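You operate a simulated robot arm through the tools that you are given. There is no shell and no other tool. Be economical: measure what you need, move in short steps, check, and stop when the job is done.

You run a simulated two-armed robot. Do the job below in one go: nothing can be reset, and whatever is moved stays where it is left.

JOB
On the top of the bench marked fittings, fold the blue cloth in half.

It is judged by the outcome, as a careful person would: the job done as asked, and still so three seconds after it is handed in. It fails if anything else is knocked over, pushed out of place, dropped, spilled or broken. Flat cloth is picked up by pressing the open fingertips on it (5 to 10 N) and closing them slowly along it; thin cloth reads only 2 to 8 mm in the jaws.

ROBOT AND FRAMES
Two 7-joint arms with two-finger parallel grippers on one trunk, on a base that drives. Base frame: it is fixed to the floor where the robot stands at the start and does not move with it; the origin is under the middle of the robot, x ahead of it, y to its left, z up; the surface under the hand at the start is at about z = 800. Lengths are in mm, angles in rad, forces in N, time in s.
The left shoulder is at the start at [80, 131, 947], the right one opposite. With the tool pointing down near the work surface each hand reaches from about 400 to 860 mm from the robot's upright axis, wherever it stands, measured 20 degrees to its own side. Places, roughly: top of the bench marked fittings [600, -100, 800]. Payload 1.57 kg a hand.
The TCP of each hand is the grasp point between the finger pads, 30 mm short of the fingertips. In the tool frame z runs along the fingers and y along their closing line. The gripper opens to 110 mm. The fingers are 24 mm wide and 12 mm thick; the gripper's body (48 by 112 mm) begins 78 mm behind the TCP.
Orientation is told as [roll, pitch, yaw] about the base's x, y, z axes, in that order, counted from this pose: with the fingers straight down and closing along the base's y, the tool's x points along the base's -x, its y along +y and its z along -z.

CONTROLS
- The arms move only by the tool drive_tool. It takes "left_motion", "right_motion" or both (then of equal length, played together; a hand with none holds still); each is one flat list of numbers, 6 for each row, row after row: the shift along the tool's x, y, z in mm, then the turn, a rotation vector about the tool's x, y, z in rad. In form: [dx, dy, dz, ax, ay, az, dx, dy, dz, ax, ay, az, ...]. A call has 1 to 8 rows; each row is the pose to reach, as a shift and turn from the pose commanded when the call began, along the tool's axes at that moment. "left_jaw" and "right_jaw" are, for a hand that has rows, the finger opening in mm, from 0 to 110, set as the call begins (left out, the last holds). Rows are played at 5 a second. More than 50 mm and 0.15 rad between two rows, or a gripper value outside its range, and nothing of the call is played. Where a pose cannot be reached the arm comes as near as it can. A force on the tool above 40 N (or 10 N above the force at the start of the call, whichever is more), or a blocked arm, ends the call early, and 0.2 s more pass. The fingers move at their own pace (about 108 mm/s each) and stop on an object; they squeeze with about 24 N. The grip force told is the motor's: it shows also when the fingers shut on nothing. Time passes only in rows, and 0.2 s behind the last, so rows that repeat a pose let the fingers close. The reply holds the time, the measured pose of the TCP, the force on the tool along the base axes, the opening and the grip force, in the units named above and with some noise, with the torque about the TCP (base axes, N m) and any sound that the robot's microphone picked up.
- Cameras (640 x 400 px; columns grow to the right, rows downward): "scene" is now at [-64.4, -19.3, 1411]; the picture's right is [-0.28, -0.96, 0.00], its down [-0.69, 0.20, -0.70] and it looks along [0.67, -0.20, -0.72] (base axes); focal length 274 px, centre (320, 200). "left" rides on the left gripper at [70, -16, -141] in its tool frame; the picture's right is [0.23, 0.97, 0.00], its down [-0.86, 0.20, -0.48] and it looks along [-0.47, 0.11, 0.88] (tool axes); focal length 222 px, centre (320, 200). "right" rides on the right gripper at [70, 16, -141] in its tool frame; the picture's right is [-0.23, 0.97, 0.00], its down [-0.86, -0.20, -0.48] and it looks along [-0.47, -0.11, 0.88] (tool axes); focal length 222 px, centre (320, 200). There is no depth. A picture from a camera that has moved, and an enlarged one, comes with that camera's place and axes in the base frame and with its lens. The place of the scene camera against the robot may be out by one fixed shift of up to 12 mm in any direction.
- camera(camera): a new picture of that camera. It takes no simulated time.
- steer(legs): drives the robot by 1 to 6 legs, each [ahead, left, turn to the left] in mm, mm and rad, along the robot's own axes; the way and the turn of a leg run together, so that a leg with both is an arc; at most 1500 mm and 3.142 rad a leg. The arms and the cameras ride along, it lands a little off, and it stops where it bumps. It gives what a move gives.
- head_to(pan, tilt): turns the head with the scene camera to pan (to the left, within 1.902 rad either way) and tilt (down, from -0.506 to 1.204), counted from straight ahead of the robot. It gives what a move gives.
- zoom(camera, box): a new picture of the part [left, top, right, bottom] of that camera's present view, enlarged. It takes no simulated time.
- close_job(): hands the job in; it is judged then, once.

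Go step by step. Nothing tells you exact positions but the pictures and the camera data: compare them with the known pose of the tool, close in by small moves and look again before you grip or let go. The budget is 120 turns and 108 pictures, counting those below and the enlarged ones. Unless the task says otherwise, let go and move clear before handing in, and close with one line.

The tools are called after "Emit:" by a JSON object that holds its "fn" and its "kwargs". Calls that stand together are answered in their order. drive_tool: Moves the arms, as the interface text tells. Its arguments: {"type":"object","properties":{"left_motion":{"type":"array","items":{"type":"number"}},"left_jaw":{"type":"number"},"right_motion":{"type":"array","items":{"type":"number"}},"right_jaw":{"type":"number"}},"required":[]} The other tools are called the same way: steer (legs) drives the base; head_to (pan, tilt) turns the head that bears the scene camera; camera (camera) takes a picture; zoom (camera, box) takes an enlarged picture of a part of a camera's view; close_job () hands the job in.

At the start:

```text
t: 0.0
left_ee_pos: [554.6, 68.4, 1036.6]
left_ee_rot: [0.0, -0.001, 0.0]
left_ft_force: [0.4, 0.4, 0.4]
left_torque: [-0.01, -0.03, -0.01]
left_gripper_width: 109.8
left_grip_force: 0.0
right_ee_pos: [432.6, -361.3, 989.5]
right_ee_rot: [0.001, 0.0, 0.001]
right_ft_force: [0.3, 0.5, 0.8]
right_torque: [0.01, -0.01, 0.03]
right_gripper_width: 110.1
right_grip_force: 0.1
robot x, y, heading: [-2.2, 0.6, 0.001]
head pan, tilt: [-0.286, 0.798]
```

scene: 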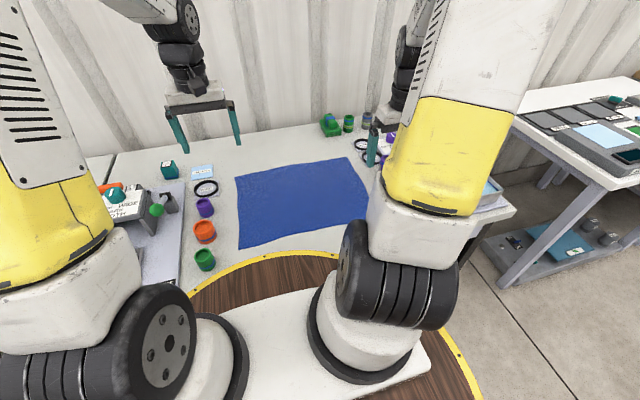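
right: 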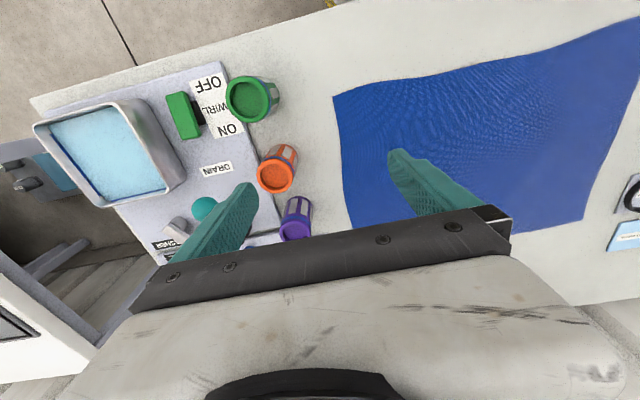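
left: 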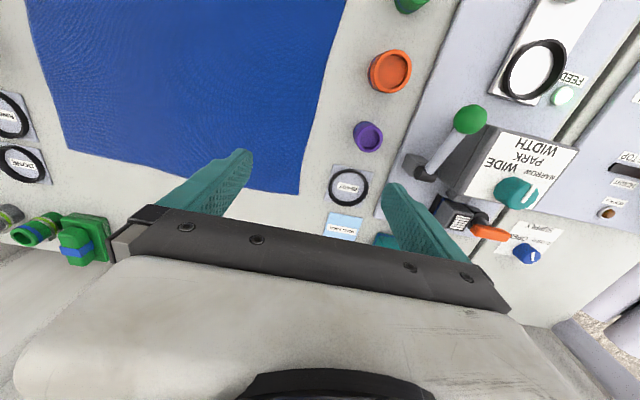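

The blue cloth lies flat at roughly x 390–685, y −335–60, with jars about 90 mm off both short sides. I plan to carry the far edge to the near edge with both hands, so I first back up a little to get reach at the near edge.

Emit:
{"fn": "steer", "kwargs": {"legs": [[-60, 0, 0]]}}

```text
t: 1.0
left_ee_pos: [493.5, 69.3, 1035.5]
left_ee_rot: [0.001, 0.001, 0.001]
left_ft_force: [0.3, 0.1, -0.3]
left_torque: [0.01, 0.02, 0.01]
left_gripper_width: 110.1
left_grip_force: 0.0
right_ee_pos: [373.5, -363.2, 988.9]
right_ee_rot: [-0.002, -0.001, 0.0]
right_ft_force: [0.7, -0.5, 0.3]
right_torque: [-0.01, 0.01, 0.02]
right_gripper_width: 110.2
right_grip_force: 0.1
robot x, y, heading: [-59.6, 3.4, -0.002]
head pan, tilt: [-0.286, 0.798]
```

The base moved back 60 mm. Now I bring both hands over the far corners, still high, to look.

Emit:
{"fn": "drive_tool", "kwargs": {"left_motion": [-23, -5.5, 12, 0, 0, 0, -46, -11, 24, 0, 0, 0, -69, -16.5, 36, 0, 0, 0, -92, -22, 48, 0, 0, 0, -115, -27.5, 60, 0, 0, 0, -138, -33, 72, 0, 0, 0, -161, -39, 85, 0, 0, 0, -161, -39, 85, 0, 0, 0], "right_motion": [-40, 9, 6, 0, 0, 0, -80, 18, 12, 0, 0, 0, -120, 27, 18, 0, 0, 0, -160, 36, 24, 0, 0, 0, -200, 45, 30, 0, 0, 0, -240, 54, 35, 0, 0, 0, -281, 63, 39, 0, 0, 0, -281, 63, 39, 0, 0, 0], "left_jaw": 50, "right_jaw": 50}}

Emit:
{"fn": "camera", "kwargs": {"camera": "left"}}

Emit:
{"fn": "camera", "kwargs": {"camera": "right"}}

Emit:
{"fn": "camera", "kwargs": {"camera": "scene"}}

```text
t: 2.8
left_ee_pos: [656.5, 30.2, 951.2]
left_ee_rot: [0.0, -0.001, -0.001]
left_ft_force: [0.3, 0.7, -0.5]
left_torque: [0.0, 0.0, 0.01]
left_gripper_width: 50.1
left_grip_force: 0.2
right_ee_pos: [654.0, -300.0, 950.4]
right_ee_rot: [0.0, 0.002, -0.001]
right_ft_force: [0.1, -0.2, -0.2]
right_torque: [-0.01, 0.01, -0.03]
right_gripper_width: 50.1
right_grip_force: 0.1
robot x, y, heading: [-60.6, -2.2, 0.003]
head pan, tilt: [-0.286, 0.798]
```

```text
104 pictures are left
camera left: at [587.0, 13.8, 1091.1], right [-0.23, 0.97, 0.0], down [0.86, 0.2, 0.48], along [0.47, 0.11, -0.88], focal length 222 px, centre (320, 200)
```

left: 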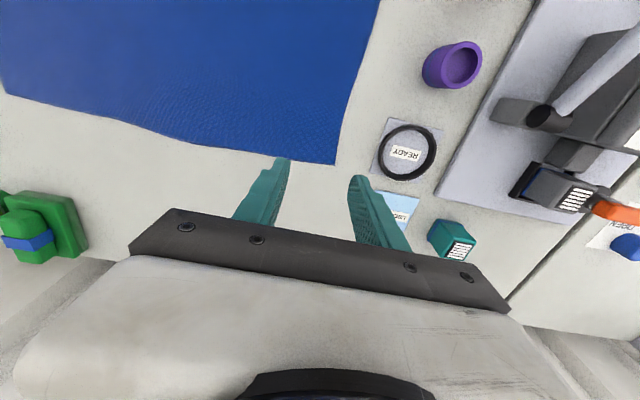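

```text
103 pictures are left
camera right: at [583.8, -284.2, 1092.0], right [0.23, 0.97, 0.0], down [0.85, -0.2, 0.48], along [0.47, -0.11, -0.88], focal length 222 px, centre (320, 200)
```

right: 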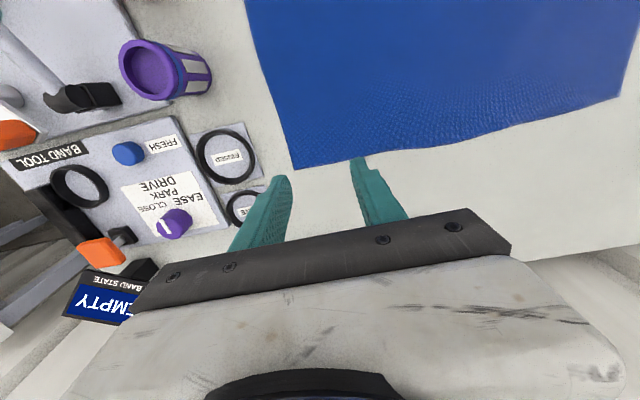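

```text
102 pictures are left
camera scene: at [-124.4, -19.3, 1411.0], right [-0.28, -0.96, 0.0], down [-0.69, 0.2, -0.7], along [0.67, -0.2, -0.72], focal length 274 px, centre (320, 200)
```

scene: 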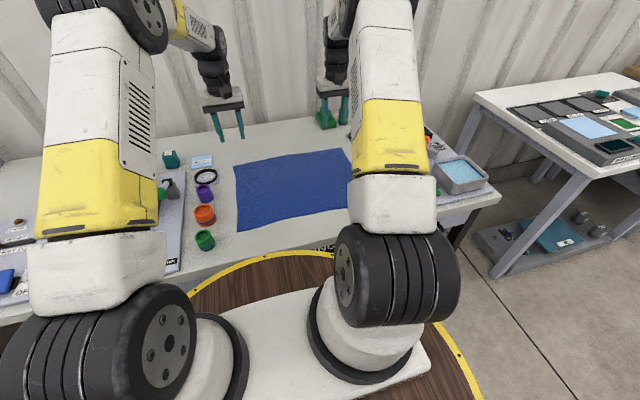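

Far corners are at about (683, 57) and (683, −346). I lower both hands to just above the cloth, about 30 mm inside each corner, with narrowed jaws closing along y.

Emit:
{"fn": "drive_tool", "kwargs": {"left_motion": [-4, -1, 37, 0, 0, 0, -8, -3, 74, 0, 0, 0, -11.5, -4, 106, 0, 0, 0, -11.5, -4, 109, 0, 0, 0, -11.5, -4, 109, 0, 0, 0], "right_motion": [-5, -4, 37, 0, 0, 0, -10, -8, 74, 0, 0, 0, -14, -12, 106, 0, 0, 0, -14, -12, 109, 0, 0, 0, -14, -12, 109, 0, 0, 0], "left_jaw": 34, "right_jaw": 34}}

Emit:
{"fn": "camera", "kwargs": {"camera": "left"}}

Emit:
{"fn": "camera", "kwargs": {"camera": "right"}}

```text
t: 4.0
left_ee_pos: [666.3, 25.6, 841.3]
left_ee_rot: [0.0, 0.0, 0.0]
left_ft_force: [0.5, -0.4, 0.5]
left_torque: [-0.02, -0.04, -0.01]
left_gripper_width: 33.9
left_grip_force: 0.1
right_ee_pos: [669.4, -312.1, 840.3]
right_ee_rot: [0.0, 0.002, -0.002]
right_ft_force: [-0.5, -0.4, 0.1]
right_torque: [-0.03, 0.0, -0.01]
right_gripper_width: 34.4
right_grip_force: 0.1
robot x, y, heading: [-61.1, -1.9, -0.004]
head pan, tilt: [-0.286, 0.798]
```

```text
101 pictures are left
camera left: at [596.8, 9.3, 982.2], right [-0.23, 0.97, 0.0], down [0.86, 0.2, 0.48], along [0.47, 0.11, -0.88], focal length 222 px, centre (320, 200)
```

left: 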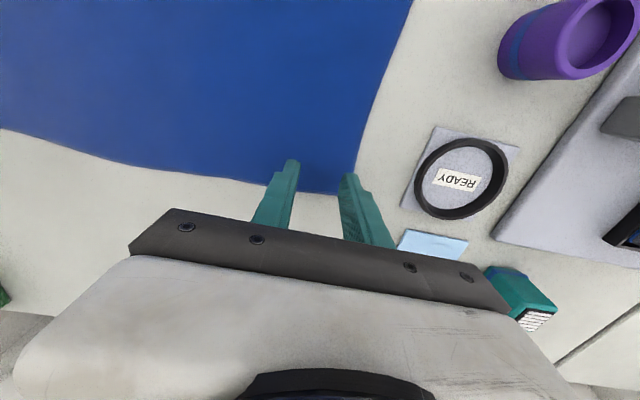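

```text
100 pictures are left
camera right: at [597.5, -296.4, 982.6], right [0.23, 0.97, 0.0], down [0.85, -0.2, 0.48], along [0.47, -0.11, -0.88], focal length 222 px, centre (320, 200)
```

right: 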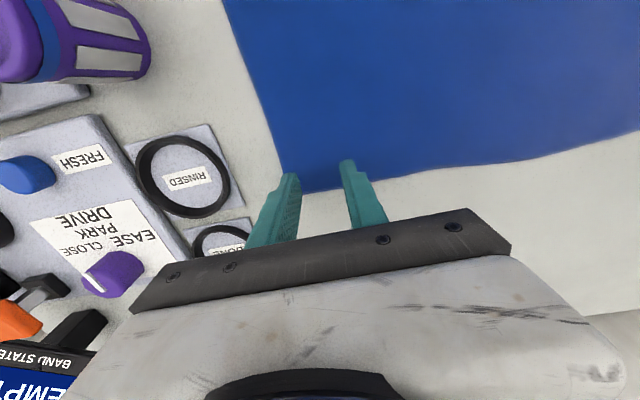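

Fingertips are ~11 mm above the cloth and just inside its corners. I shift inward 6 mm and press down gently.

Emit:
{"fn": "drive_tool", "kwargs": {"left_motion": [0, -6, 3, 0, 0, 0, 0, -6, 7, 0, 0, 0, 0, -6, 9, 0, 0, 0, 0, -6, 10.5, 0, 0, 0, 0, -6, 11.5, 0, 0, 0, 0, -6, 11.5, 0, 0, 0], "right_motion": [2, 6, 3, 0, 0, 0, 2, 6, 7, 0, 0, 0, 2, 6, 9, 0, 0, 0, 2, 6, 10.5, 0, 0, 0, 2, 6, 11.5, 0, 0, 0, 2, 6, 11.5, 0, 0, 0]}}

```text
t: 5.4
left_ee_pos: [665.8, 20.6, 832.2]
left_ee_rot: [0.002, -0.001, 0.0]
left_ft_force: [0.2, 0.1, 3.7]
left_torque: [0.01, -0.01, 0.0]
left_gripper_width: 33.8
left_grip_force: 0.0
right_ee_pos: [665.4, -306.6, 831.4]
right_ee_rot: [-0.001, -0.002, 0.0]
right_ft_force: [-3.4, 0.8, 21.2]
right_torque: [-0.07, 0.03, -0.03]
right_gripper_width: 33.9
right_grip_force: 0.1
robot x, y, heading: [-61.7, -3.0, -0.002]
head pan, tilt: [-0.286, 0.798]
```

Both touch: left 3.7 N, right 21 N. I adjust toward about 8 N each.

Emit:
{"fn": "drive_tool", "kwargs": {"left_motion": [0, 0, 0.4, 0, 0, 0, 0, 0, 0.4, 0, 0, 0], "right_motion": [0, 0, -0.8, 0, 0, 0, 0, 0, -0.8, 0, 0, 0]}}

```text
t: 6.0
left_ee_pos: [666.3, 21.2, 831.5]
left_ee_rot: [-0.001, -0.001, 0.0]
left_ft_force: [-1.0, 0.5, 12.6]
left_torque: [0.08, 0.05, 0.06]
left_gripper_width: 33.9
left_grip_force: 0.0
right_ee_pos: [666.5, -305.9, 832.2]
right_ee_rot: [0.0, -0.003, -0.001]
right_ft_force: [2.0, -1.2, 18.3]
right_torque: [-0.07, -0.04, -0.01]
right_gripper_width: 33.8
right_grip_force: 0.1
robot x, y, heading: [-59.3, -1.2, -0.001]
head pan, tilt: [-0.286, 0.798]
```

Emit:
{"fn": "drive_tool", "kwargs": {"left_motion": [0, 0, -0.2, 0, 0, 0, 0, 0, -0.2, 0, 0, 0], "right_motion": [0, 0, -0.6, 0, 0, 0, 0, 0, -0.6, 0, 0, 0]}}

```text
t: 6.6
left_ee_pos: [665.4, 21.6, 832.1]
left_ee_rot: [0.001, -0.002, 0.002]
left_ft_force: [-2.7, 0.8, 17.6]
left_torque: [0.14, 0.08, 0.02]
left_gripper_width: 34.1
left_grip_force: 0.0
right_ee_pos: [666.0, -305.2, 831.9]
right_ee_rot: [0.0, 0.0, 0.001]
right_ft_force: [1.8, -1.5, 12.6]
right_torque: [-0.11, -0.12, 0.0]
right_gripper_width: 34.1
right_grip_force: 0.0
robot x, y, heading: [-59.7, 1.3, 0.001]
head pan, tilt: [-0.286, 0.798]
```

Left crept up to 17.6 N and right is at 12.6 N, so I ease both a bit.

Emit:
{"fn": "drive_tool", "kwargs": {"left_motion": [0, 0, -0.6, 0, 0, 0, 0, 0, -0.6, 0, 0, 0, 0, 0, -0.6, 0, 0, 0], "right_motion": [0, 0, -0.3, 0, 0, 0, 0, 0, -0.3, 0, 0, 0, 0, 0, -0.3, 0, 0, 0]}}

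```text
t: 7.4
left_ee_pos: [665.9, 19.1, 831.2]
left_ee_rot: [-0.003, -0.003, -0.001]
left_ft_force: [-1.6, 2.9, 17.3]
left_torque: [0.12, 0.07, 0.0]
left_gripper_width: 33.9
left_grip_force: 0.1
right_ee_pos: [666.4, -305.2, 831.6]
right_ee_rot: [0.002, -0.001, 0.0]
right_ft_force: [1.2, -1.0, 8.1]
right_torque: [-0.06, -0.03, -0.02]
right_gripper_width: 34.1
right_grip_force: 0.0
robot x, y, heading: [-57.0, 3.7, 0.001]
head pan, tilt: [-0.286, 0.798]
```

Right is at 8 N; left needs a further ease.

Emit:
{"fn": "drive_tool", "kwargs": {"left_motion": [0, 0, -0.7, 0, 0, 0, 0, 0, -0.7, 0, 0, 0, 0, 0, -0.7, 0, 0, 0]}}

```text
t: 8.2
left_ee_pos: [666.6, 20.1, 830.7]
left_ee_rot: [0.0, 0.0, 0.002]
left_ft_force: [-0.4, 1.1, 8.1]
left_torque: [0.05, -0.02, 0.02]
left_gripper_width: 34.1
left_grip_force: 0.2
right_ee_pos: [665.7, -305.8, 832.8]
right_ee_rot: [-0.002, 0.001, -0.001]
right_ft_force: [-1.0, 0.0, 7.8]
right_torque: [0.0, 0.03, -0.01]
right_gripper_width: 34.0
right_grip_force: 0.1
robot x, y, heading: [-67.2, -1.0, -0.002]
head pan, tilt: [-0.286, 0.798]
```

Both press at 8 N. I start closing slowly.

Emit:
{"fn": "drive_tool", "kwargs": {"left_motion": [0, 0, 0, 0, 0, 0], "right_motion": [0, 0, 0, 0, 0, 0], "left_jaw": 27, "right_jaw": 27}}

Emit:
{"fn": "drive_tool", "kwargs": {"left_motion": [0, 0, 0, 0, 0, 0], "right_motion": [0, 0, 0, 0, 0, 0], "left_jaw": 20, "right_jaw": 20}}

Emit:
{"fn": "camera", "kwargs": {"camera": "left"}}

Emit:
{"fn": "camera", "kwargs": {"camera": "right"}}

```text
t: 8.6
left_ee_pos: [666.7, 19.9, 831.9]
left_ee_rot: [0.001, 0.0, 0.002]
left_ft_force: [0.2, -1.1, 6.9]
left_torque: [0.01, -0.02, -0.06]
left_gripper_width: 25.6
left_grip_force: 0.2
right_ee_pos: [665.5, -305.0, 831.5]
right_ee_rot: [0.001, 0.0, -0.001]
right_ft_force: [0.2, 0.2, 5.7]
right_torque: [0.01, -0.02, -0.04]
right_gripper_width: 25.9
right_grip_force: 0.0
robot x, y, heading: [-62.2, -3.4, -0.0]
head pan, tilt: [-0.286, 0.798]
```

```text
t: 9.0
left_ee_pos: [666.0, 21.5, 831.0]
left_ee_rot: [-0.001, -0.001, -0.002]
left_ft_force: [-1.5, -0.8, 5.5]
left_torque: [-0.02, 0.0, -0.03]
left_gripper_width: 19.3
left_grip_force: 0.0
right_ee_pos: [667.4, -305.9, 831.8]
right_ee_rot: [0.001, -0.002, -0.001]
right_ft_force: [-0.3, 0.2, 6.7]
right_torque: [0.01, -0.03, -0.01]
right_gripper_width: 20.7
right_grip_force: 0.1
robot x, y, heading: [-62.1, -4.4, 0.003]
head pan, tilt: [-0.286, 0.798]
```

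```text
99 pictures are left
camera left: at [597.0, 3.4, 971.8], right [-0.23, 0.97, 0.0], down [0.86, 0.2, 0.48], along [0.47, 0.11, -0.88], focal length 222 px, centre (320, 200)
```

left: 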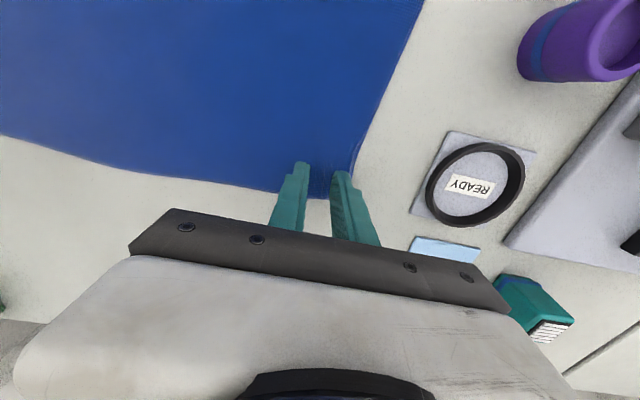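

```text
98 pictures are left
camera right: at [595.8, -289.7, 973.4], right [0.23, 0.97, 0.0], down [0.85, -0.2, 0.48], along [0.47, -0.11, -0.88], focal length 222 px, centre (320, 200)
```

right: 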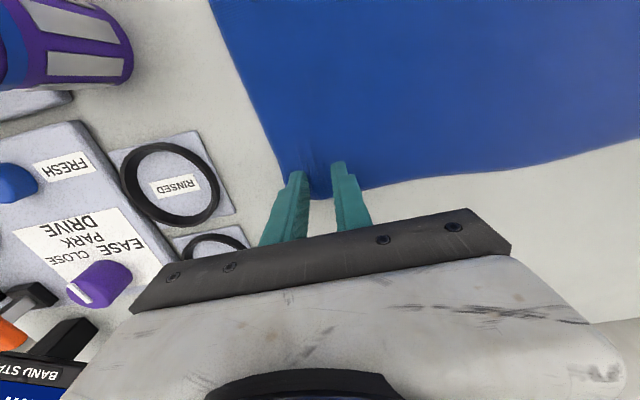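

The cloth is starting to gather between both finger pairs. I go on closing.

Emit:
{"fn": "drive_tool", "kwargs": {"left_motion": [0, 0, 0, 0, 0, 0], "right_motion": [0, 0, 0, 0, 0, 0], "left_jaw": 14, "right_jaw": 14}}

Emit:
{"fn": "drive_tool", "kwargs": {"left_motion": [0, 0, 0, 0, 0, 0], "right_motion": [0, 0, 0, 0, 0, 0], "left_jaw": 8, "right_jaw": 8}}

Emit:
{"fn": "drive_tool", "kwargs": {"left_motion": [0, 0, 0, 0, 0, 0, 0, 0, 0, 0, 0, 0], "right_motion": [0, 0, 0, 0, 0, 0, 0, 0, 0, 0, 0, 0], "left_jaw": 0, "right_jaw": 0}}

Emit:
{"fn": "camera", "kwargs": {"camera": "left"}}

Emit:
{"fn": "camera", "kwargs": {"camera": "right"}}

```text
t: 9.4
left_ee_pos: [665.9, 20.1, 831.3]
left_ee_rot: [0.0, 0.001, 0.0]
left_ft_force: [0.5, -0.2, 4.2]
left_torque: [0.01, -0.01, 0.04]
left_gripper_width: 12.8
left_grip_force: 0.1
right_ee_pos: [666.1, -305.9, 831.2]
right_ee_rot: [-0.001, 0.0, 0.0]
right_ft_force: [0.2, 1.1, 5.2]
right_torque: [-0.01, -0.06, 0.02]
right_gripper_width: 12.7
right_grip_force: 0.2
robot x, y, heading: [-61.3, -2.1, 0.001]
head pan, tilt: [-0.286, 0.798]
```

```text
t: 9.8
left_ee_pos: [666.5, 20.0, 832.1]
left_ee_rot: [-0.001, -0.001, 0.0]
left_ft_force: [-0.9, -0.1, 4.4]
left_torque: [0.01, 0.01, -0.02]
left_gripper_width: 7.7
left_grip_force: 0.0
right_ee_pos: [667.3, -304.6, 831.9]
right_ee_rot: [-0.001, -0.001, 0.001]
right_ft_force: [0.0, -0.2, 6.7]
right_torque: [-0.04, -0.02, 0.0]
right_gripper_width: 7.5
right_grip_force: 0.0
robot x, y, heading: [-62.7, 3.5, -0.001]
head pan, tilt: [-0.286, 0.798]
```

```text
t: 10.4
left_ee_pos: [665.6, 20.4, 831.5]
left_ee_rot: [-0.001, 0.0, 0.0]
left_ft_force: [0.4, 0.2, 3.9]
left_torque: [0.03, -0.01, 0.04]
left_gripper_width: 0.0
left_grip_force: 21.4
right_ee_pos: [666.4, -305.9, 832.0]
right_ee_rot: [0.001, -0.001, 0.0]
right_ft_force: [0.1, -0.9, 6.7]
right_torque: [-0.01, -0.02, -0.02]
right_gripper_width: 0.1
right_grip_force: 21.0
robot x, y, heading: [-58.5, -1.1, -0.001]
head pan, tilt: [-0.286, 0.798]
```

```text
97 pictures are left
camera left: at [597.1, 3.6, 971.8], right [-0.23, 0.97, 0.0], down [0.86, 0.2, 0.48], along [0.47, 0.11, -0.88], focal length 222 px, centre (320, 200)
```

left: 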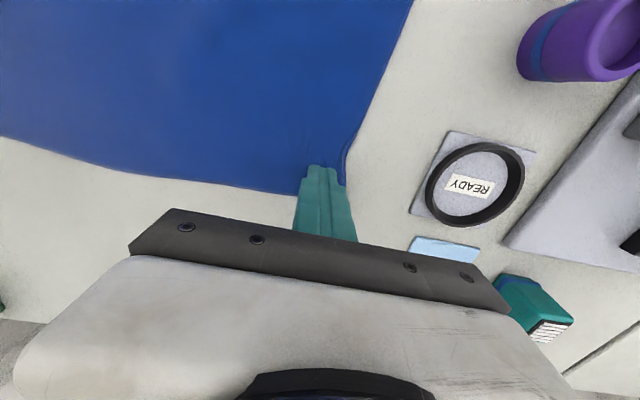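

```text
96 pictures are left
camera right: at [595.8, -289.9, 973.4], right [0.23, 0.97, 0.0], down [0.85, -0.2, 0.48], along [0.47, -0.11, -0.88], focal length 222 px, centre (320, 200)
```

right: 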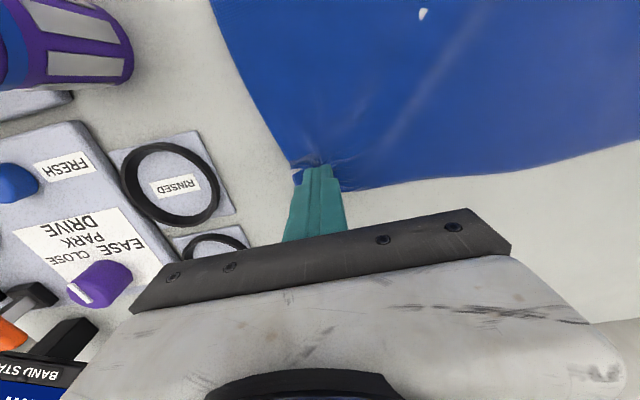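

Both jaws read 0, so the cloth probably slipped under the tips. I lift 15 mm to check.

Emit:
{"fn": "drive_tool", "kwargs": {"left_motion": [0, 0, -5, 0, 0, 0, 0, 0, -15, 0, 0, 0], "right_motion": [0, 0, -5, 0, 0, 0, 0, 0, -15, 0, 0, 0]}}

Emit:
{"fn": "camera", "kwargs": {"camera": "left"}}

Emit:
{"fn": "camera", "kwargs": {"camera": "right"}}

```text
t: 11.0
left_ee_pos: [666.4, 21.7, 845.8]
left_ee_rot: [0.001, -0.001, -0.001]
left_ft_force: [-0.9, -0.5, -0.2]
left_torque: [0.0, -0.02, -0.02]
left_gripper_width: 0.0
left_grip_force: 21.1
right_ee_pos: [665.7, -305.2, 845.4]
right_ee_rot: [0.0, 0.003, 0.0]
right_ft_force: [-0.4, 0.0, 0.1]
right_torque: [0.01, -0.01, 0.01]
right_gripper_width: 0.0
right_grip_force: 21.4
robot x, y, heading: [-62.1, 2.4, 0.002]
head pan, tilt: [-0.286, 0.798]
```

```text
95 pictures are left
camera left: at [597.3, 3.1, 986.3], right [-0.23, 0.97, 0.0], down [0.86, 0.2, 0.48], along [0.47, 0.11, -0.88], focal length 222 px, centre (320, 200)
```

left: 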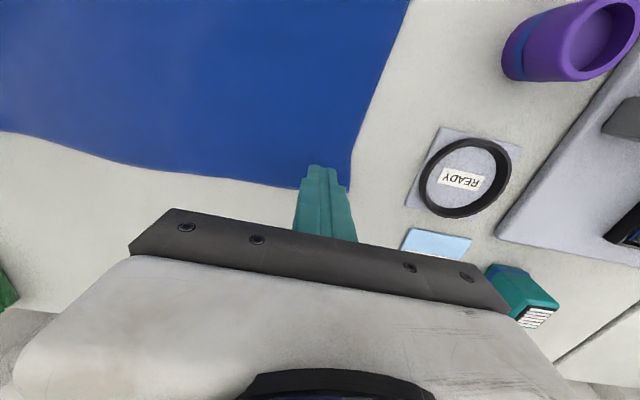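

```text
94 pictures are left
camera right: at [595.7, -289.6, 987.6], right [0.23, 0.97, 0.0], down [0.86, -0.2, 0.48], along [0.46, -0.11, -0.88], focal length 222 px, centre (320, 200)
```

right: 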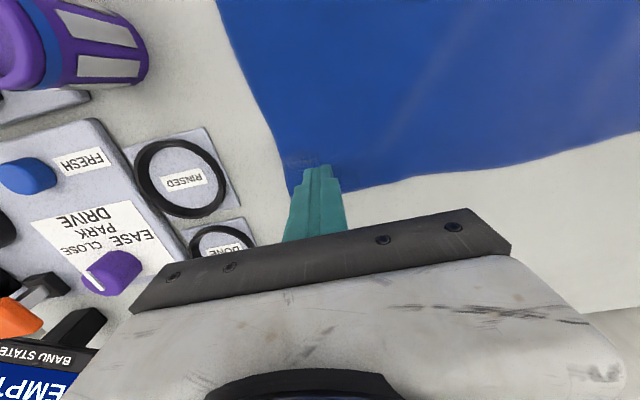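

Nothing was held. I reopen wider (48 mm), press again at around 9 N, and close in finer steps.

Emit:
{"fn": "drive_tool", "kwargs": {"left_motion": [0, -2, 0, 0, 0, 0, 0, -2, 0, 0, 0, 0, 0, -2, 10, 0, 0, 0, 0, -2, 14, 0, 0, 0, 0, -2, 15.2, 0, 0, 0, 0, -2, 15.2, 0, 0, 0, 0, -2, 15.2, 0, 0, 0, 0, -2, 15.2, 0, 0, 0], "right_motion": [0, 2, 0, 0, 0, 0, 0, 2, 0, 0, 0, 0, 0, 2, 10, 0, 0, 0, 0, 2, 14, 0, 0, 0, 0, 2, 15.2, 0, 0, 0, 0, 2, 15.2, 0, 0, 0, 0, 2, 15.2, 0, 0, 0, 0, 2, 15.2, 0, 0, 0], "left_jaw": 48, "right_jaw": 48}}

```text
t: 12.8
left_ee_pos: [667.0, 17.8, 832.7]
left_ee_rot: [0.001, 0.0, 0.0]
left_ft_force: [0.6, 0.4, 1.8]
left_torque: [-0.01, -0.03, 0.0]
left_gripper_width: 47.9
left_grip_force: 0.2
right_ee_pos: [667.1, -304.4, 831.9]
right_ee_rot: [0.0, 0.0, 0.001]
right_ft_force: [-0.2, 0.1, 5.7]
right_torque: [0.0, 0.02, 0.0]
right_gripper_width: 48.4
right_grip_force: 0.1
robot x, y, heading: [-62.2, 1.9, 0.0]
head pan, tilt: [-0.286, 0.798]
```

Emit:
{"fn": "drive_tool", "kwargs": {"left_motion": [0, 0, 0.6, 0, 0, 0, 0, 0, 0.6, 0, 0, 0, 0, 0, 0.6, 0, 0, 0], "right_motion": [0, 0, 0.3, 0, 0, 0, 0, 0, 0.3, 0, 0, 0, 0, 0, 0.3, 0, 0, 0]}}

```text
t: 13.6
left_ee_pos: [665.9, 18.5, 832.0]
left_ee_rot: [-0.002, -0.002, 0.0]
left_ft_force: [1.1, -0.3, 6.9]
left_torque: [-0.01, -0.03, 0.01]
left_gripper_width: 47.9
left_grip_force: 0.0
right_ee_pos: [666.1, -304.5, 831.3]
right_ee_rot: [0.001, -0.002, 0.0]
right_ft_force: [-0.8, -1.4, 8.9]
right_torque: [0.0, 0.0, 0.03]
right_gripper_width: 47.9
right_grip_force: 0.1
robot x, y, heading: [-61.1, -1.5, 0.001]
head pan, tilt: [-0.286, 0.798]
```

Forces are 6.9 N and 8.9 N. I close in steps, pressing slightly more as I go.

Emit:
{"fn": "drive_tool", "kwargs": {"left_motion": [0, 0, 0.2, 0, 0, 0], "right_motion": [0, 0, 0, 0, 0, 0], "left_jaw": 42, "right_jaw": 42}}

Emit:
{"fn": "drive_tool", "kwargs": {"left_motion": [0, 0, 0, 0, 0, 0], "right_motion": [0, 0, 0, 0, 0, 0], "left_jaw": 36, "right_jaw": 36}}

Emit:
{"fn": "drive_tool", "kwargs": {"left_motion": [0, 0, 0, 0, 0, 0], "right_motion": [0, 0, 0, 0, 0, 0], "left_jaw": 30, "right_jaw": 30}}

Emit:
{"fn": "drive_tool", "kwargs": {"left_motion": [0, 0, 0, 0, 0, 0], "right_motion": [0, 0, 0, 0, 0, 0], "left_jaw": 24, "right_jaw": 24}}

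Emit:
{"fn": "camera", "kwargs": {"camera": "left"}}

Emit:
{"fn": "camera", "kwargs": {"camera": "right"}}

```text
t: 14.0
left_ee_pos: [666.4, 18.0, 831.0]
left_ee_rot: [0.001, -0.002, 0.0]
left_ft_force: [-0.4, -1.1, 9.5]
left_torque: [-0.06, -0.02, -0.03]
left_gripper_width: 41.0
left_grip_force: 0.0
right_ee_pos: [666.2, -303.7, 832.1]
right_ee_rot: [0.001, 0.0, 0.001]
right_ft_force: [1.1, 0.0, 8.5]
right_torque: [0.02, -0.05, -0.04]
right_gripper_width: 42.0
right_grip_force: 0.0
robot x, y, heading: [-61.3, 2.2, 0.0]
head pan, tilt: [-0.286, 0.798]
```

```text
t: 14.4
left_ee_pos: [667.0, 18.1, 831.7]
left_ee_rot: [0.001, -0.003, 0.0]
left_ft_force: [0.3, -2.1, 10.5]
left_torque: [-0.09, -0.05, -0.02]
left_gripper_width: 36.4
left_grip_force: 0.5
right_ee_pos: [666.7, -303.2, 831.5]
right_ee_rot: [0.0, -0.001, -0.001]
right_ft_force: [1.4, 2.2, 8.7]
right_torque: [0.07, -0.1, 0.0]
right_gripper_width: 36.5
right_grip_force: 0.2
robot x, y, heading: [-62.3, -1.5, 0.003]
head pan, tilt: [-0.286, 0.798]
```

```text
t: 14.8
left_ee_pos: [665.8, 20.3, 831.3]
left_ee_rot: [0.0, -0.002, 0.0]
left_ft_force: [-0.2, 0.1, 12.2]
left_torque: [-0.03, 0.01, 0.01]
left_gripper_width: 29.0
left_grip_force: 0.0
right_ee_pos: [665.7, -305.0, 831.8]
right_ee_rot: [0.002, 0.0, -0.003]
right_ft_force: [0.7, -0.1, 9.3]
right_torque: [0.02, -0.02, -0.03]
right_gripper_width: 28.4
right_grip_force: 0.2
robot x, y, heading: [-59.4, 0.4, 0.001]
head pan, tilt: [-0.286, 0.798]
```

```text
t: 15.2
left_ee_pos: [666.6, 18.1, 831.2]
left_ee_rot: [-0.001, -0.002, 0.001]
left_ft_force: [0.4, -1.5, 12.0]
left_torque: [-0.08, -0.04, 0.02]
left_gripper_width: 24.1
left_grip_force: 0.2
right_ee_pos: [665.3, -304.3, 832.0]
right_ee_rot: [0.0, 0.001, -0.001]
right_ft_force: [-0.6, 1.4, 9.8]
right_torque: [0.01, -0.02, -0.01]
right_gripper_width: 23.9
right_grip_force: 0.0
robot x, y, heading: [-60.8, -0.2, -0.001]
head pan, tilt: [-0.286, 0.798]
```

```text
93 pictures are left
camera left: at [597.0, 1.4, 971.5], right [-0.23, 0.97, 0.0], down [0.85, 0.2, 0.48], along [0.47, 0.11, -0.88], focal length 222 px, centre (320, 200)
```

left: 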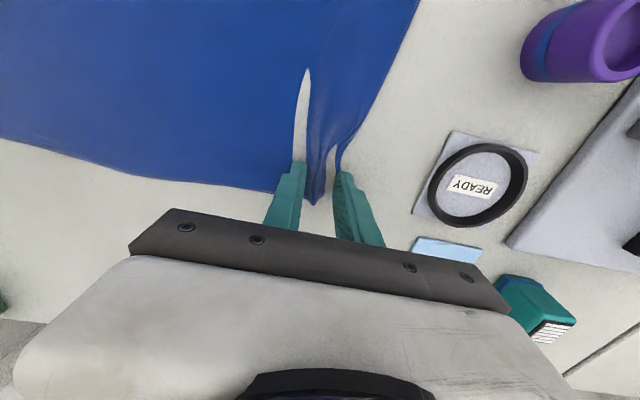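

```text
92 pictures are left
camera right: at [595.3, -287.7, 973.2], right [0.23, 0.97, 0.0], down [0.85, -0.2, 0.48], along [0.47, -0.11, -0.88], focal length 222 px, centre (320, 200)
```

right: 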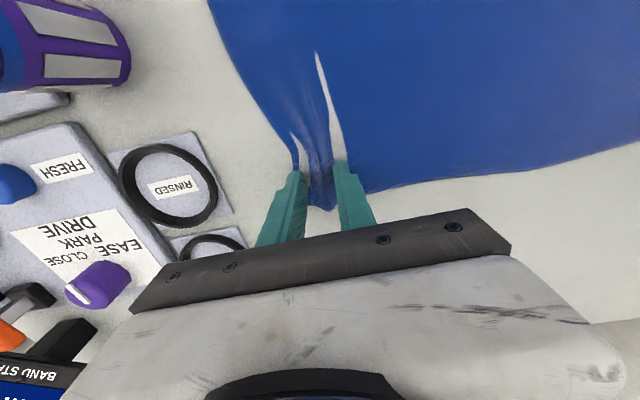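

A clear ridge of cloth now stands between each finger pair. I keep closing.

Emit:
{"fn": "drive_tool", "kwargs": {"left_motion": [0, 0, 0, 0, 0, 0], "right_motion": [0, 0, 0, 0, 0, 0], "left_jaw": 18, "right_jaw": 18}}

Emit:
{"fn": "drive_tool", "kwargs": {"left_motion": [0, 0, 0, 0, 0, 0], "right_motion": [0, 0, 0, 0, 0, 0], "left_jaw": 12, "right_jaw": 12}}

Emit:
{"fn": "drive_tool", "kwargs": {"left_motion": [0, 0, 0, 0, 0, 0], "right_motion": [0, 0, 0, 0, 0, 0], "left_jaw": 6, "right_jaw": 6}}

Emit:
{"fn": "drive_tool", "kwargs": {"left_motion": [0, 0, 0, 0, 0, 0, 0, 0, 0, 0, 0, 0], "right_motion": [0, 0, 0, 0, 0, 0, 0, 0, 0, 0, 0, 0], "left_jaw": 0, "right_jaw": 0}}

Emit:
{"fn": "camera", "kwargs": {"camera": "left"}}

Emit:
{"fn": "camera", "kwargs": {"camera": "right"}}

```text
t: 15.6
left_ee_pos: [666.1, 18.7, 832.0]
left_ee_rot: [0.0, -0.001, -0.001]
left_ft_force: [-0.9, -4.3, 14.1]
left_torque: [-0.11, -0.01, 0.04]
left_gripper_width: 19.3
left_grip_force: 0.8
right_ee_pos: [665.0, -303.8, 831.7]
right_ee_rot: [0.0, 0.0, -0.001]
right_ft_force: [-0.1, 3.7, 11.8]
right_torque: [0.06, -0.01, 0.01]
right_gripper_width: 19.2
right_grip_force: 0.7
robot x, y, heading: [-61.4, -0.3, 0.002]
head pan, tilt: [-0.286, 0.798]
```

```text
t: 16.0
left_ee_pos: [664.8, 17.9, 832.1]
left_ee_rot: [-0.004, -0.001, -0.002]
left_ft_force: [0.5, -13.8, 11.8]
left_torque: [-0.49, -0.02, 0.01]
left_gripper_width: 11.1
left_grip_force: 10.1
right_ee_pos: [666.1, -303.0, 831.8]
right_ee_rot: [0.001, -0.002, 0.0]
right_ft_force: [-0.1, 14.1, 11.9]
right_torque: [0.44, -0.02, 0.07]
right_gripper_width: 10.4
right_grip_force: 9.4
robot x, y, heading: [-61.3, 0.9, 0.001]
head pan, tilt: [-0.286, 0.798]
```

```text
t: 16.4
left_ee_pos: [666.4, 18.1, 831.2]
left_ee_rot: [-0.002, -0.002, -0.001]
left_ft_force: [-0.2, -11.9, 14.4]
left_torque: [-0.6, -0.01, 0.04]
left_gripper_width: 13.1
left_grip_force: 4.6
right_ee_pos: [665.6, -302.2, 831.0]
right_ee_rot: [0.0, 0.0, 0.001]
right_ft_force: [1.5, 11.1, 11.6]
right_torque: [0.41, -0.03, 0.02]
right_gripper_width: 13.0
right_grip_force: 5.2
robot x, y, heading: [-60.5, -3.2, -0.003]
head pan, tilt: [-0.286, 0.798]
```

```text
t: 17.0
left_ee_pos: [666.8, 15.7, 831.3]
left_ee_rot: [-0.006, 0.0, -0.003]
left_ft_force: [1.2, -28.7, 10.5]
left_torque: [-0.86, -0.03, 0.11]
left_gripper_width: 2.8
left_grip_force: 24.1
right_ee_pos: [667.0, -302.2, 831.9]
right_ee_rot: [0.007, -0.001, 0.002]
right_ft_force: [-1.4, 28.9, 14.1]
right_torque: [0.88, 0.0, 0.04]
right_gripper_width: 3.0
right_grip_force: 24.0
robot x, y, heading: [-58.4, 0.0, 0.001]
head pan, tilt: [-0.286, 0.798]
```

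```text
91 pictures are left
camera left: at [596.5, -0.9, 971.7], right [-0.23, 0.97, -0.01], down [0.86, 0.2, 0.48], along [0.47, 0.1, -0.88], focal length 222 px, centre (320, 200)
```

left: 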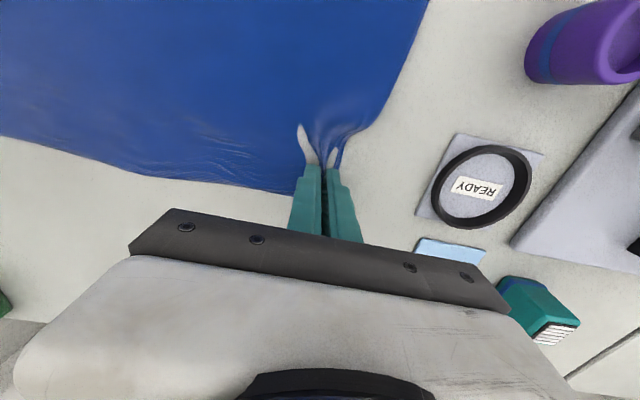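

```text
90 pictures are left
camera right: at [595.7, -285.0, 973.3], right [0.23, 0.97, 0.0], down [0.85, -0.2, 0.48], along [0.47, -0.1, -0.88], focal length 222 px, centre (320, 200)
```

right: 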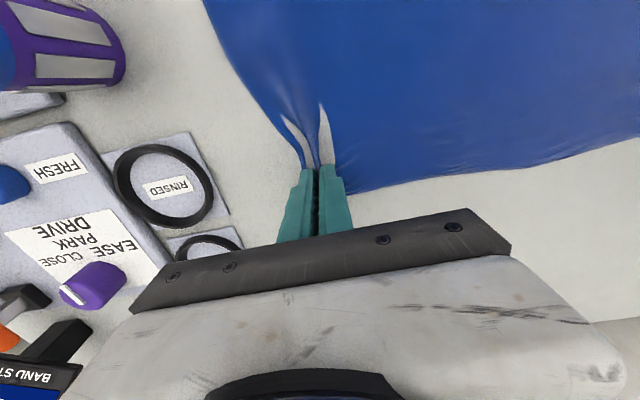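

Both jaws now hold cloth (2.8 and 3.0 mm). The span between the hands is taut, so I lift a little while easing inward.

Emit:
{"fn": "drive_tool", "kwargs": {"left_motion": [0, -3, 0, 0, 0, 0, 0, -5, -5, 0, 0, 0, 0, -5, -15, 0, 0, 0, 0, -5, -30, 0, 0, 0, 0, -5, -30, 0, 0, 0], "right_motion": [0, 3, 0, 0, 0, 0, 0, 5, -5, 0, 0, 0, 0, 5, -15, 0, 0, 0, 0, 5, -30, 0, 0, 0, 0, 5, -30, 0, 0, 0]}}

Emit:
{"fn": "camera", "kwargs": {"camera": "left"}}

Emit:
{"fn": "camera", "kwargs": {"camera": "right"}}

Emit:
{"fn": "camera", "kwargs": {"camera": "scene"}}

```text
t: 18.2
left_ee_pos: [665.6, 12.8, 860.8]
left_ee_rot: [-0.001, 0.001, -0.001]
left_ft_force: [-0.4, -18.9, 0.4]
left_torque: [-0.56, -0.04, 0.05]
left_gripper_width: 2.5
left_grip_force: 24.0
right_ee_pos: [666.1, -298.2, 860.7]
right_ee_rot: [0.001, 0.0, 0.0]
right_ft_force: [-0.2, 19.3, -0.3]
right_torque: [0.61, 0.01, 0.03]
right_gripper_width: 2.7
right_grip_force: 24.1
robot x, y, heading: [-59.1, 2.2, -0.001]
head pan, tilt: [-0.286, 0.798]
```

```text
89 pictures are left
camera left: at [597.3, -3.7, 1000.4], right [-0.23, 0.97, 0.0], down [0.86, 0.2, 0.48], along [0.47, 0.11, -0.88], focal length 222 px, centre (320, 200)
```

left: 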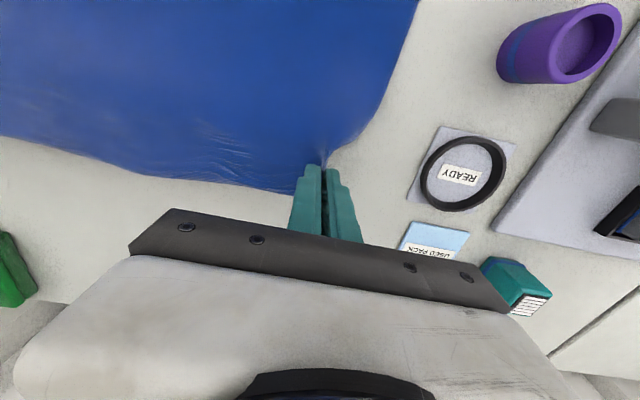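

```text
88 pictures are left
camera right: at [596.1, -282.7, 1002.9], right [0.23, 0.97, 0.0], down [0.86, -0.2, 0.48], along [0.47, -0.11, -0.88], focal length 222 px, centre (320, 200)
```

right: 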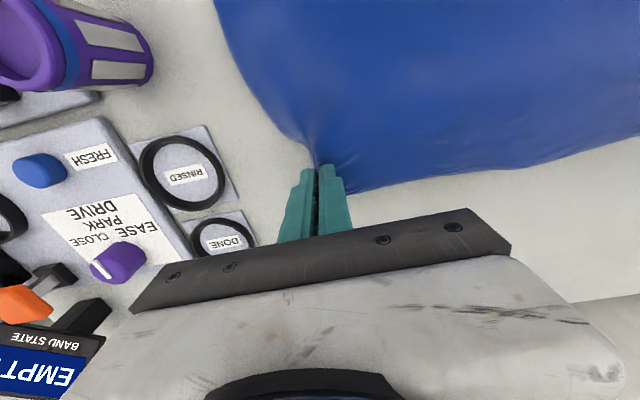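

```text
87 pictures are left
camera scene: at [-124.3, -19.3, 1411.0], right [-0.28, -0.96, 0.0], down [-0.69, 0.2, -0.7], along [0.67, -0.2, -0.72], focal length 274 px, centre (320, 200)
```

scene: 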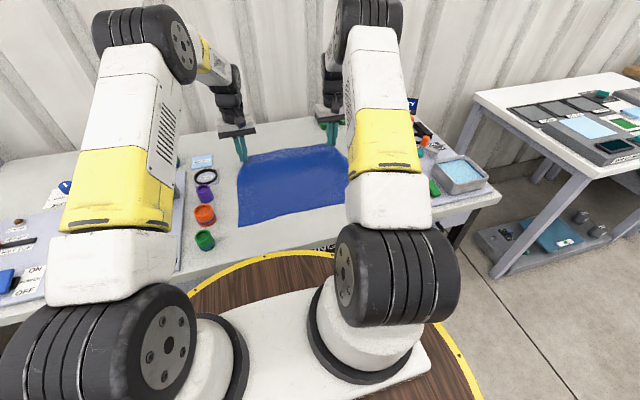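

The edge is lifted cleanly. Next I raise it and tilt both hands by 1.05 rad so the cloth edge turns over with the fold, moving toward the middle.

Emit:
{"fn": "drive_tool", "kwargs": {"left_motion": [11.3, -0.5, -7.7, 0, -0.15, 0, 22.6, -1, -15.4, 0, -0.3, 0, 33.9, -1.5, -23.1, 0, -0.45, 0, 45.2, -2, -30.8, 0, -0.6, 0, 56.5, -2.5, -38.5, 0, -0.75, 0, 67.8, -3, -46.2, 0, -0.9, 0, 79, -3.5, -54, 0, -1.05, 0, 79, -3.5, -54, 0, -1.05, 0], "right_motion": [11.3, 0.5, -7.7, 0, -0.15, 0, 22.6, 1, -15.4, 0, -0.3, 0, 33.9, 1.5, -23.1, 0, -0.45, 0, 45.2, 2, -30.8, 0, -0.6, 0, 56.5, 2.5, -38.5, 0, -0.75, 0, 67.8, 3, -46.2, 0, -0.9, 0, 79, 3.5, -54, 0, -1.05, 0, 79, 3.5, -54, 0, -1.05, 0]}}

Emit:
{"fn": "camera", "kwargs": {"camera": "scene"}}

Emit:
{"fn": "camera", "kwargs": {"camera": "left"}}

Emit:
{"fn": "camera", "kwargs": {"camera": "right"}}

```text
t: 20.0
left_ee_pos: [586.2, 9.9, 915.0]
left_ee_rot: [0.001, -1.051, -0.002]
left_ft_force: [0.4, -5.7, 0.4]
left_torque: [-0.08, 0.01, -0.09]
left_gripper_width: 3.0
left_grip_force: 24.1
right_ee_pos: [587.3, -294.8, 914.5]
right_ee_rot: [0.0, -1.05, -0.001]
right_ft_force: [-0.2, 5.8, -0.8]
right_torque: [0.07, -0.03, 0.15]
right_gripper_width: 2.4
right_grip_force: 24.3
robot x, y, heading: [-58.0, 1.2, 0.004]
head pan, tilt: [-0.286, 0.798]
```

```text
86 pictures are left
camera scene: at [-124.4, -19.2, 1411.0], right [-0.28, -0.96, 0.0], down [-0.69, 0.2, -0.7], along [0.67, -0.2, -0.72], focal length 274 px, centre (320, 200)
```

scene: 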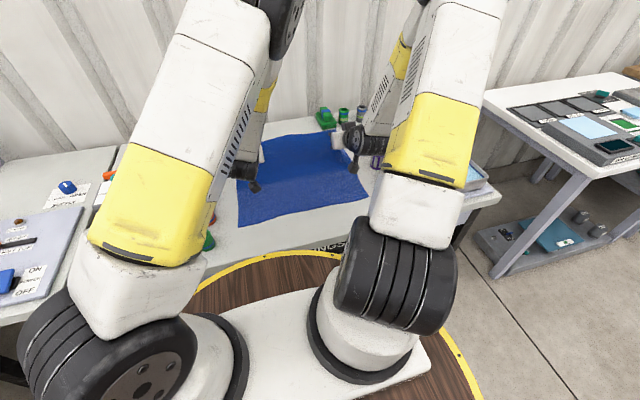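

```text
85 pictures are left
camera left: at [430.5, -7.0, 923.6], right [-0.11, 0.97, -0.2], down [0.01, 0.2, 0.98], along [0.99, 0.11, -0.03], focal length 222 px, centre (320, 200)
```

left: 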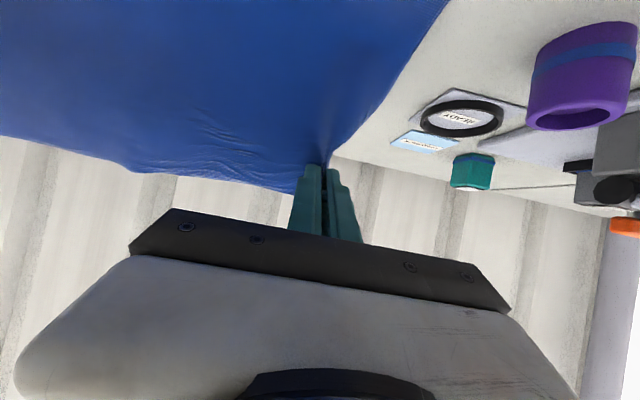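

```text
84 pictures are left
camera right: at [429.0, -278.9, 925.0], right [0.11, 0.97, 0.2], down [0.01, -0.2, 0.98], along [0.99, -0.11, -0.03], focal length 222 px, centre (320, 200)
```

right: 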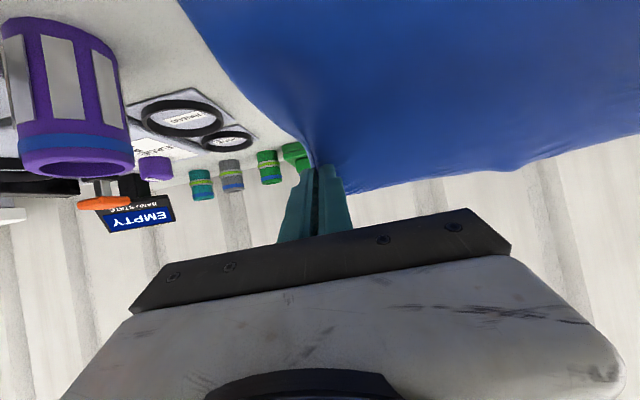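

The cloth hangs properly from both hands, and the near half still lies flat. I drive back 140 mm, carrying the edge over the fold line.

Emit:
{"fn": "steer", "kwargs": {"legs": [[-140, 0, 0]]}}

Emit:
{"fn": "camera", "kwargs": {"camera": "scene"}}

Emit:
{"fn": "camera", "kwargs": {"camera": "left"}}

Emit:
{"fn": "camera", "kwargs": {"camera": "right"}}

```text
t: 21.3
left_ee_pos: [448.6, 9.1, 914.8]
left_ee_rot: [0.001, -1.05, -0.001]
left_ft_force: [0.4, -3.7, -0.4]
left_torque: [-0.14, -0.02, -0.07]
left_gripper_width: 2.8
left_grip_force: 24.1
right_ee_pos: [448.2, -294.9, 915.3]
right_ee_rot: [0.0, -1.05, -0.001]
right_ft_force: [-0.1, 4.5, -0.3]
right_torque: [0.05, -0.01, 0.1]
right_gripper_width: 2.7
right_grip_force: 23.7
robot x, y, heading: [-198.5, -3.4, -0.0]
head pan, tilt: [-0.286, 0.798]
```

```text
83 pictures are left
camera scene: at [-264.4, -19.2, 1411.0], right [-0.28, -0.96, 0.0], down [-0.69, 0.2, -0.7], along [0.67, -0.2, -0.72], focal length 274 px, centre (320, 200)
```

scene: 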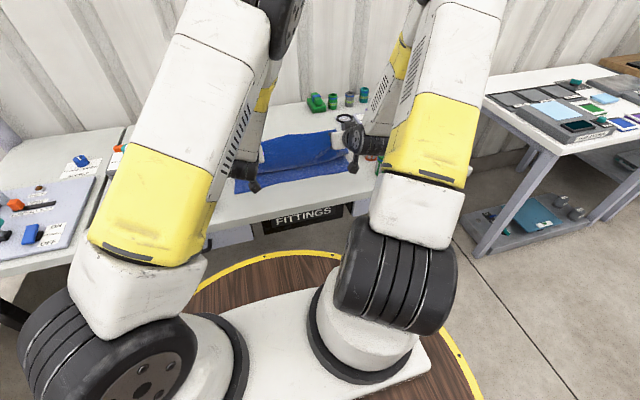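

```text
82 pictures are left
camera left: at [290.7, -7.4, 923.7], right [-0.11, 0.97, -0.2], down [0.01, 0.2, 0.98], along [0.99, 0.11, -0.03], focal length 222 px, centre (320, 200)
```

left: 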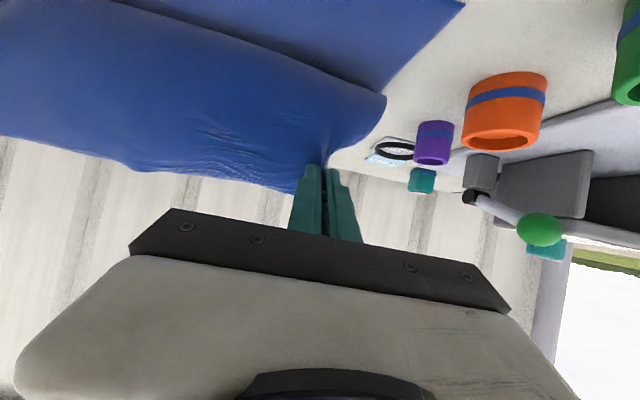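

```text
81 pictures are left
camera right: at [289.3, -278.8, 925.0], right [0.11, 0.97, 0.2], down [0.01, -0.2, 0.98], along [0.99, -0.11, -0.03], focal length 222 px, centre (320, 200)
```

right: 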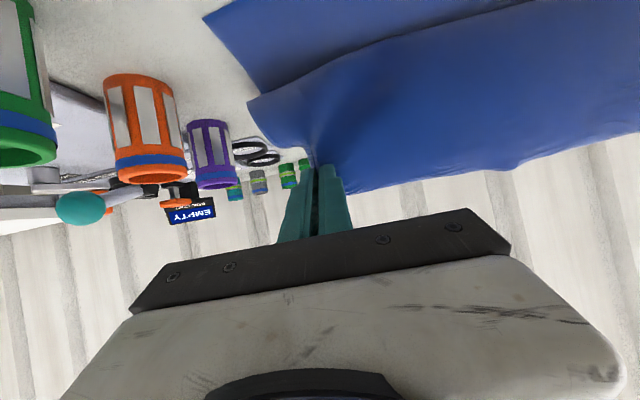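

The cloth has come over the fold line nicely. I lower the edge toward the near edge, stopping about 10 mm above.

Emit:
{"fn": "drive_tool", "kwargs": {"left_motion": [20, 0, -3, 0, 0, 0, 41, 0, -6.5, 0, 0, 0, 61, 0, -10, 0, 0, 0, 81, 0, -13, 0, 0, 0, 102, 0, -16.6, 0, 0, 0, 102, 0, -16.6, 0, 0, 0], "right_motion": [20, 0, -3, 0, 0, 0, 41, 0, -6.5, 0, 0, 0, 61, 0, -10, 0, 0, 0, 81, 0, -13, 0, 0, 0, 102, 0, -16.6, 0, 0, 0, 102, 0, -16.6, 0, 0, 0]}}

Emit:
{"fn": "camera", "kwargs": {"camera": "scene"}}

Emit:
{"fn": "camera", "kwargs": {"camera": "left"}}

Emit:
{"fn": "camera", "kwargs": {"camera": "right"}}

```text
t: 22.7
left_ee_pos: [382.8, 10.0, 835.6]
left_ee_rot: [-0.003, -1.051, 0.0]
left_ft_force: [0.5, -4.4, 0.9]
left_torque: [-0.11, -0.01, -0.09]
left_gripper_width: 2.7
left_grip_force: 24.4
right_ee_pos: [381.6, -294.1, 835.9]
right_ee_rot: [0.0, -1.049, 0.0]
right_ft_force: [1.0, 4.0, 2.5]
right_torque: [0.1, -0.07, 0.14]
right_gripper_width: 2.5
right_grip_force: 23.4
robot x, y, heading: [-199.3, -0.2, 0.008]
head pan, tilt: [-0.286, 0.798]
```

```text
80 pictures are left
camera scene: at [-264.6, -19.1, 1411.0], right [-0.28, -0.96, 0.0], down [-0.69, 0.2, -0.7], along [0.67, -0.2, -0.72], focal length 274 px, centre (320, 200)
```

scene: 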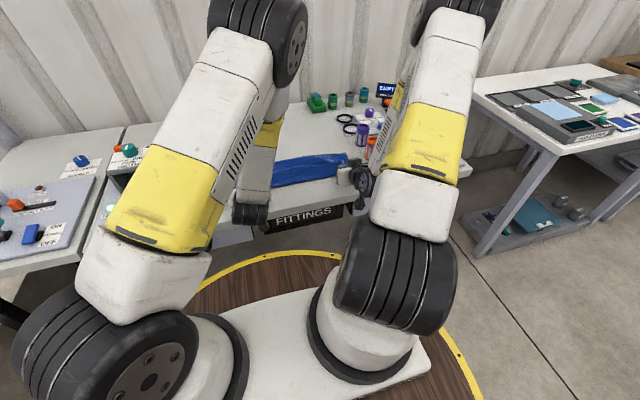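

```text
79 pictures are left
camera left: at [225.7, -7.2, 843.8], right [-0.11, 0.97, -0.2], down [0.01, 0.2, 0.98], along [0.99, 0.11, -0.03], focal length 222 px, centre (320, 200)
```

left: 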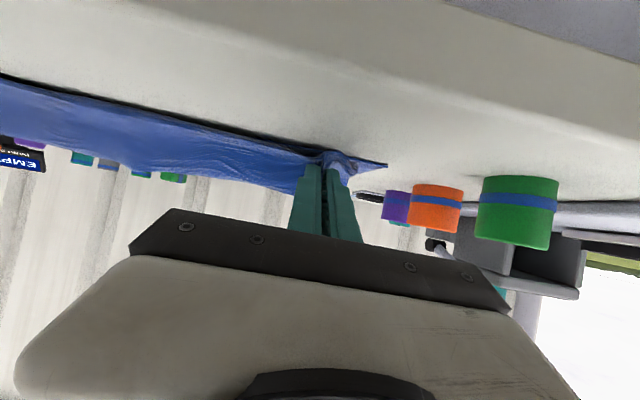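

```text
78 pictures are left
camera right: at [223.4, -278.8, 844.9], right [0.11, 0.97, 0.2], down [0.01, -0.2, 0.98], along [0.99, -0.11, -0.03], focal length 222 px, centre (320, 200)
```

right: 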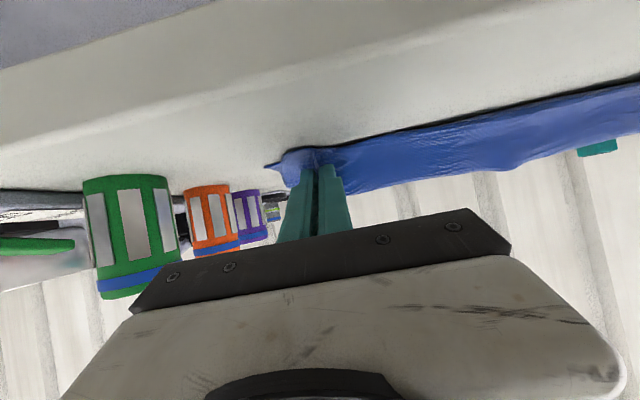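

The held edge hovers just over the near edge. I lower until light contact.

Emit:
{"fn": "drive_tool", "kwargs": {"left_motion": [3.5, 0, 2, 0, 0, 0, 6, 0, 3.5, 0, 0, 0, 7.8, 0, 4.5, 0, 0, 0, 7.8, 0, 4.5, 0, 0, 0], "right_motion": [3.5, 0, 2, 0, 0, 0, 6, 0, 3.5, 0, 0, 0, 7.8, 0, 4.5, 0, 0, 0, 7.8, 0, 4.5, 0, 0, 0]}}

Emit:
{"fn": "camera", "kwargs": {"camera": "left"}}

Emit:
{"fn": "camera", "kwargs": {"camera": "right"}}

```text
t: 23.7
left_ee_pos: [385.8, 9.2, 830.9]
left_ee_rot: [-0.008, -1.065, 0.002]
left_ft_force: [1.6, -2.0, 12.7]
left_torque: [0.0, -0.18, -0.04]
left_gripper_width: 2.5
left_grip_force: 24.0
right_ee_pos: [383.7, -294.3, 827.8]
right_ee_rot: [-0.001, -1.058, 0.003]
right_ft_force: [-0.4, 2.1, 7.5]
right_torque: [0.07, -0.09, 0.07]
right_gripper_width: 2.9
right_grip_force: 23.9
robot x, y, heading: [-199.9, -1.3, -0.002]
head pan, tilt: [-0.286, 0.798]
stopped in row 4 (left hand): the force on the tool passed its limit at 41 N (the readings are from after the stop); the commanded pose is now the measured one
```

```text
77 pictures are left
camera left: at [227.8, -7.9, 836.9], right [-0.11, 0.97, -0.2], down [0.0, 0.2, 0.98], along [0.99, 0.11, -0.02], focal length 222 px, centre (320, 200)
```

left: 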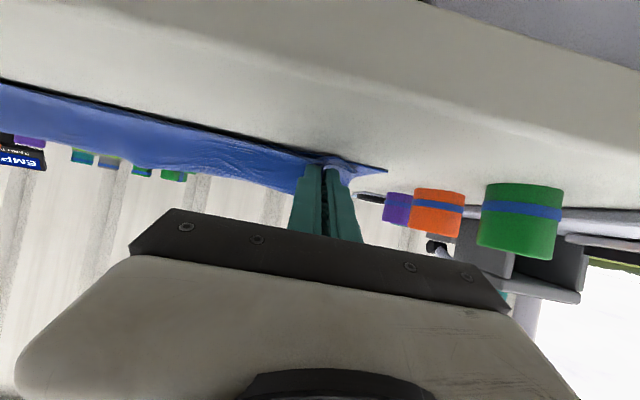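

```text
76 pictures are left
camera right: at [225.1, -278.5, 837.4], right [0.11, 0.97, 0.2], down [0.0, -0.2, 0.98], along [0.99, -0.11, -0.02], focal length 222 px, centre (320, 200)
```

right: 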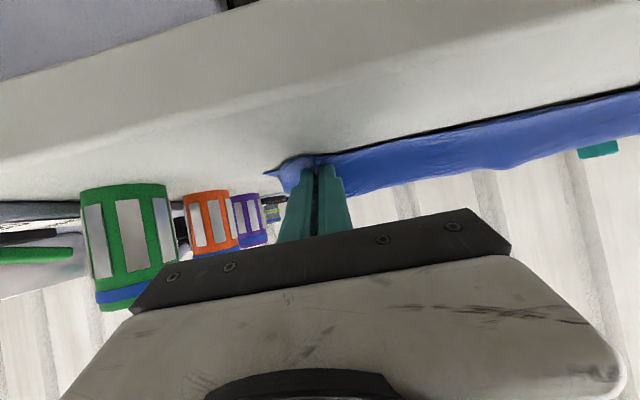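

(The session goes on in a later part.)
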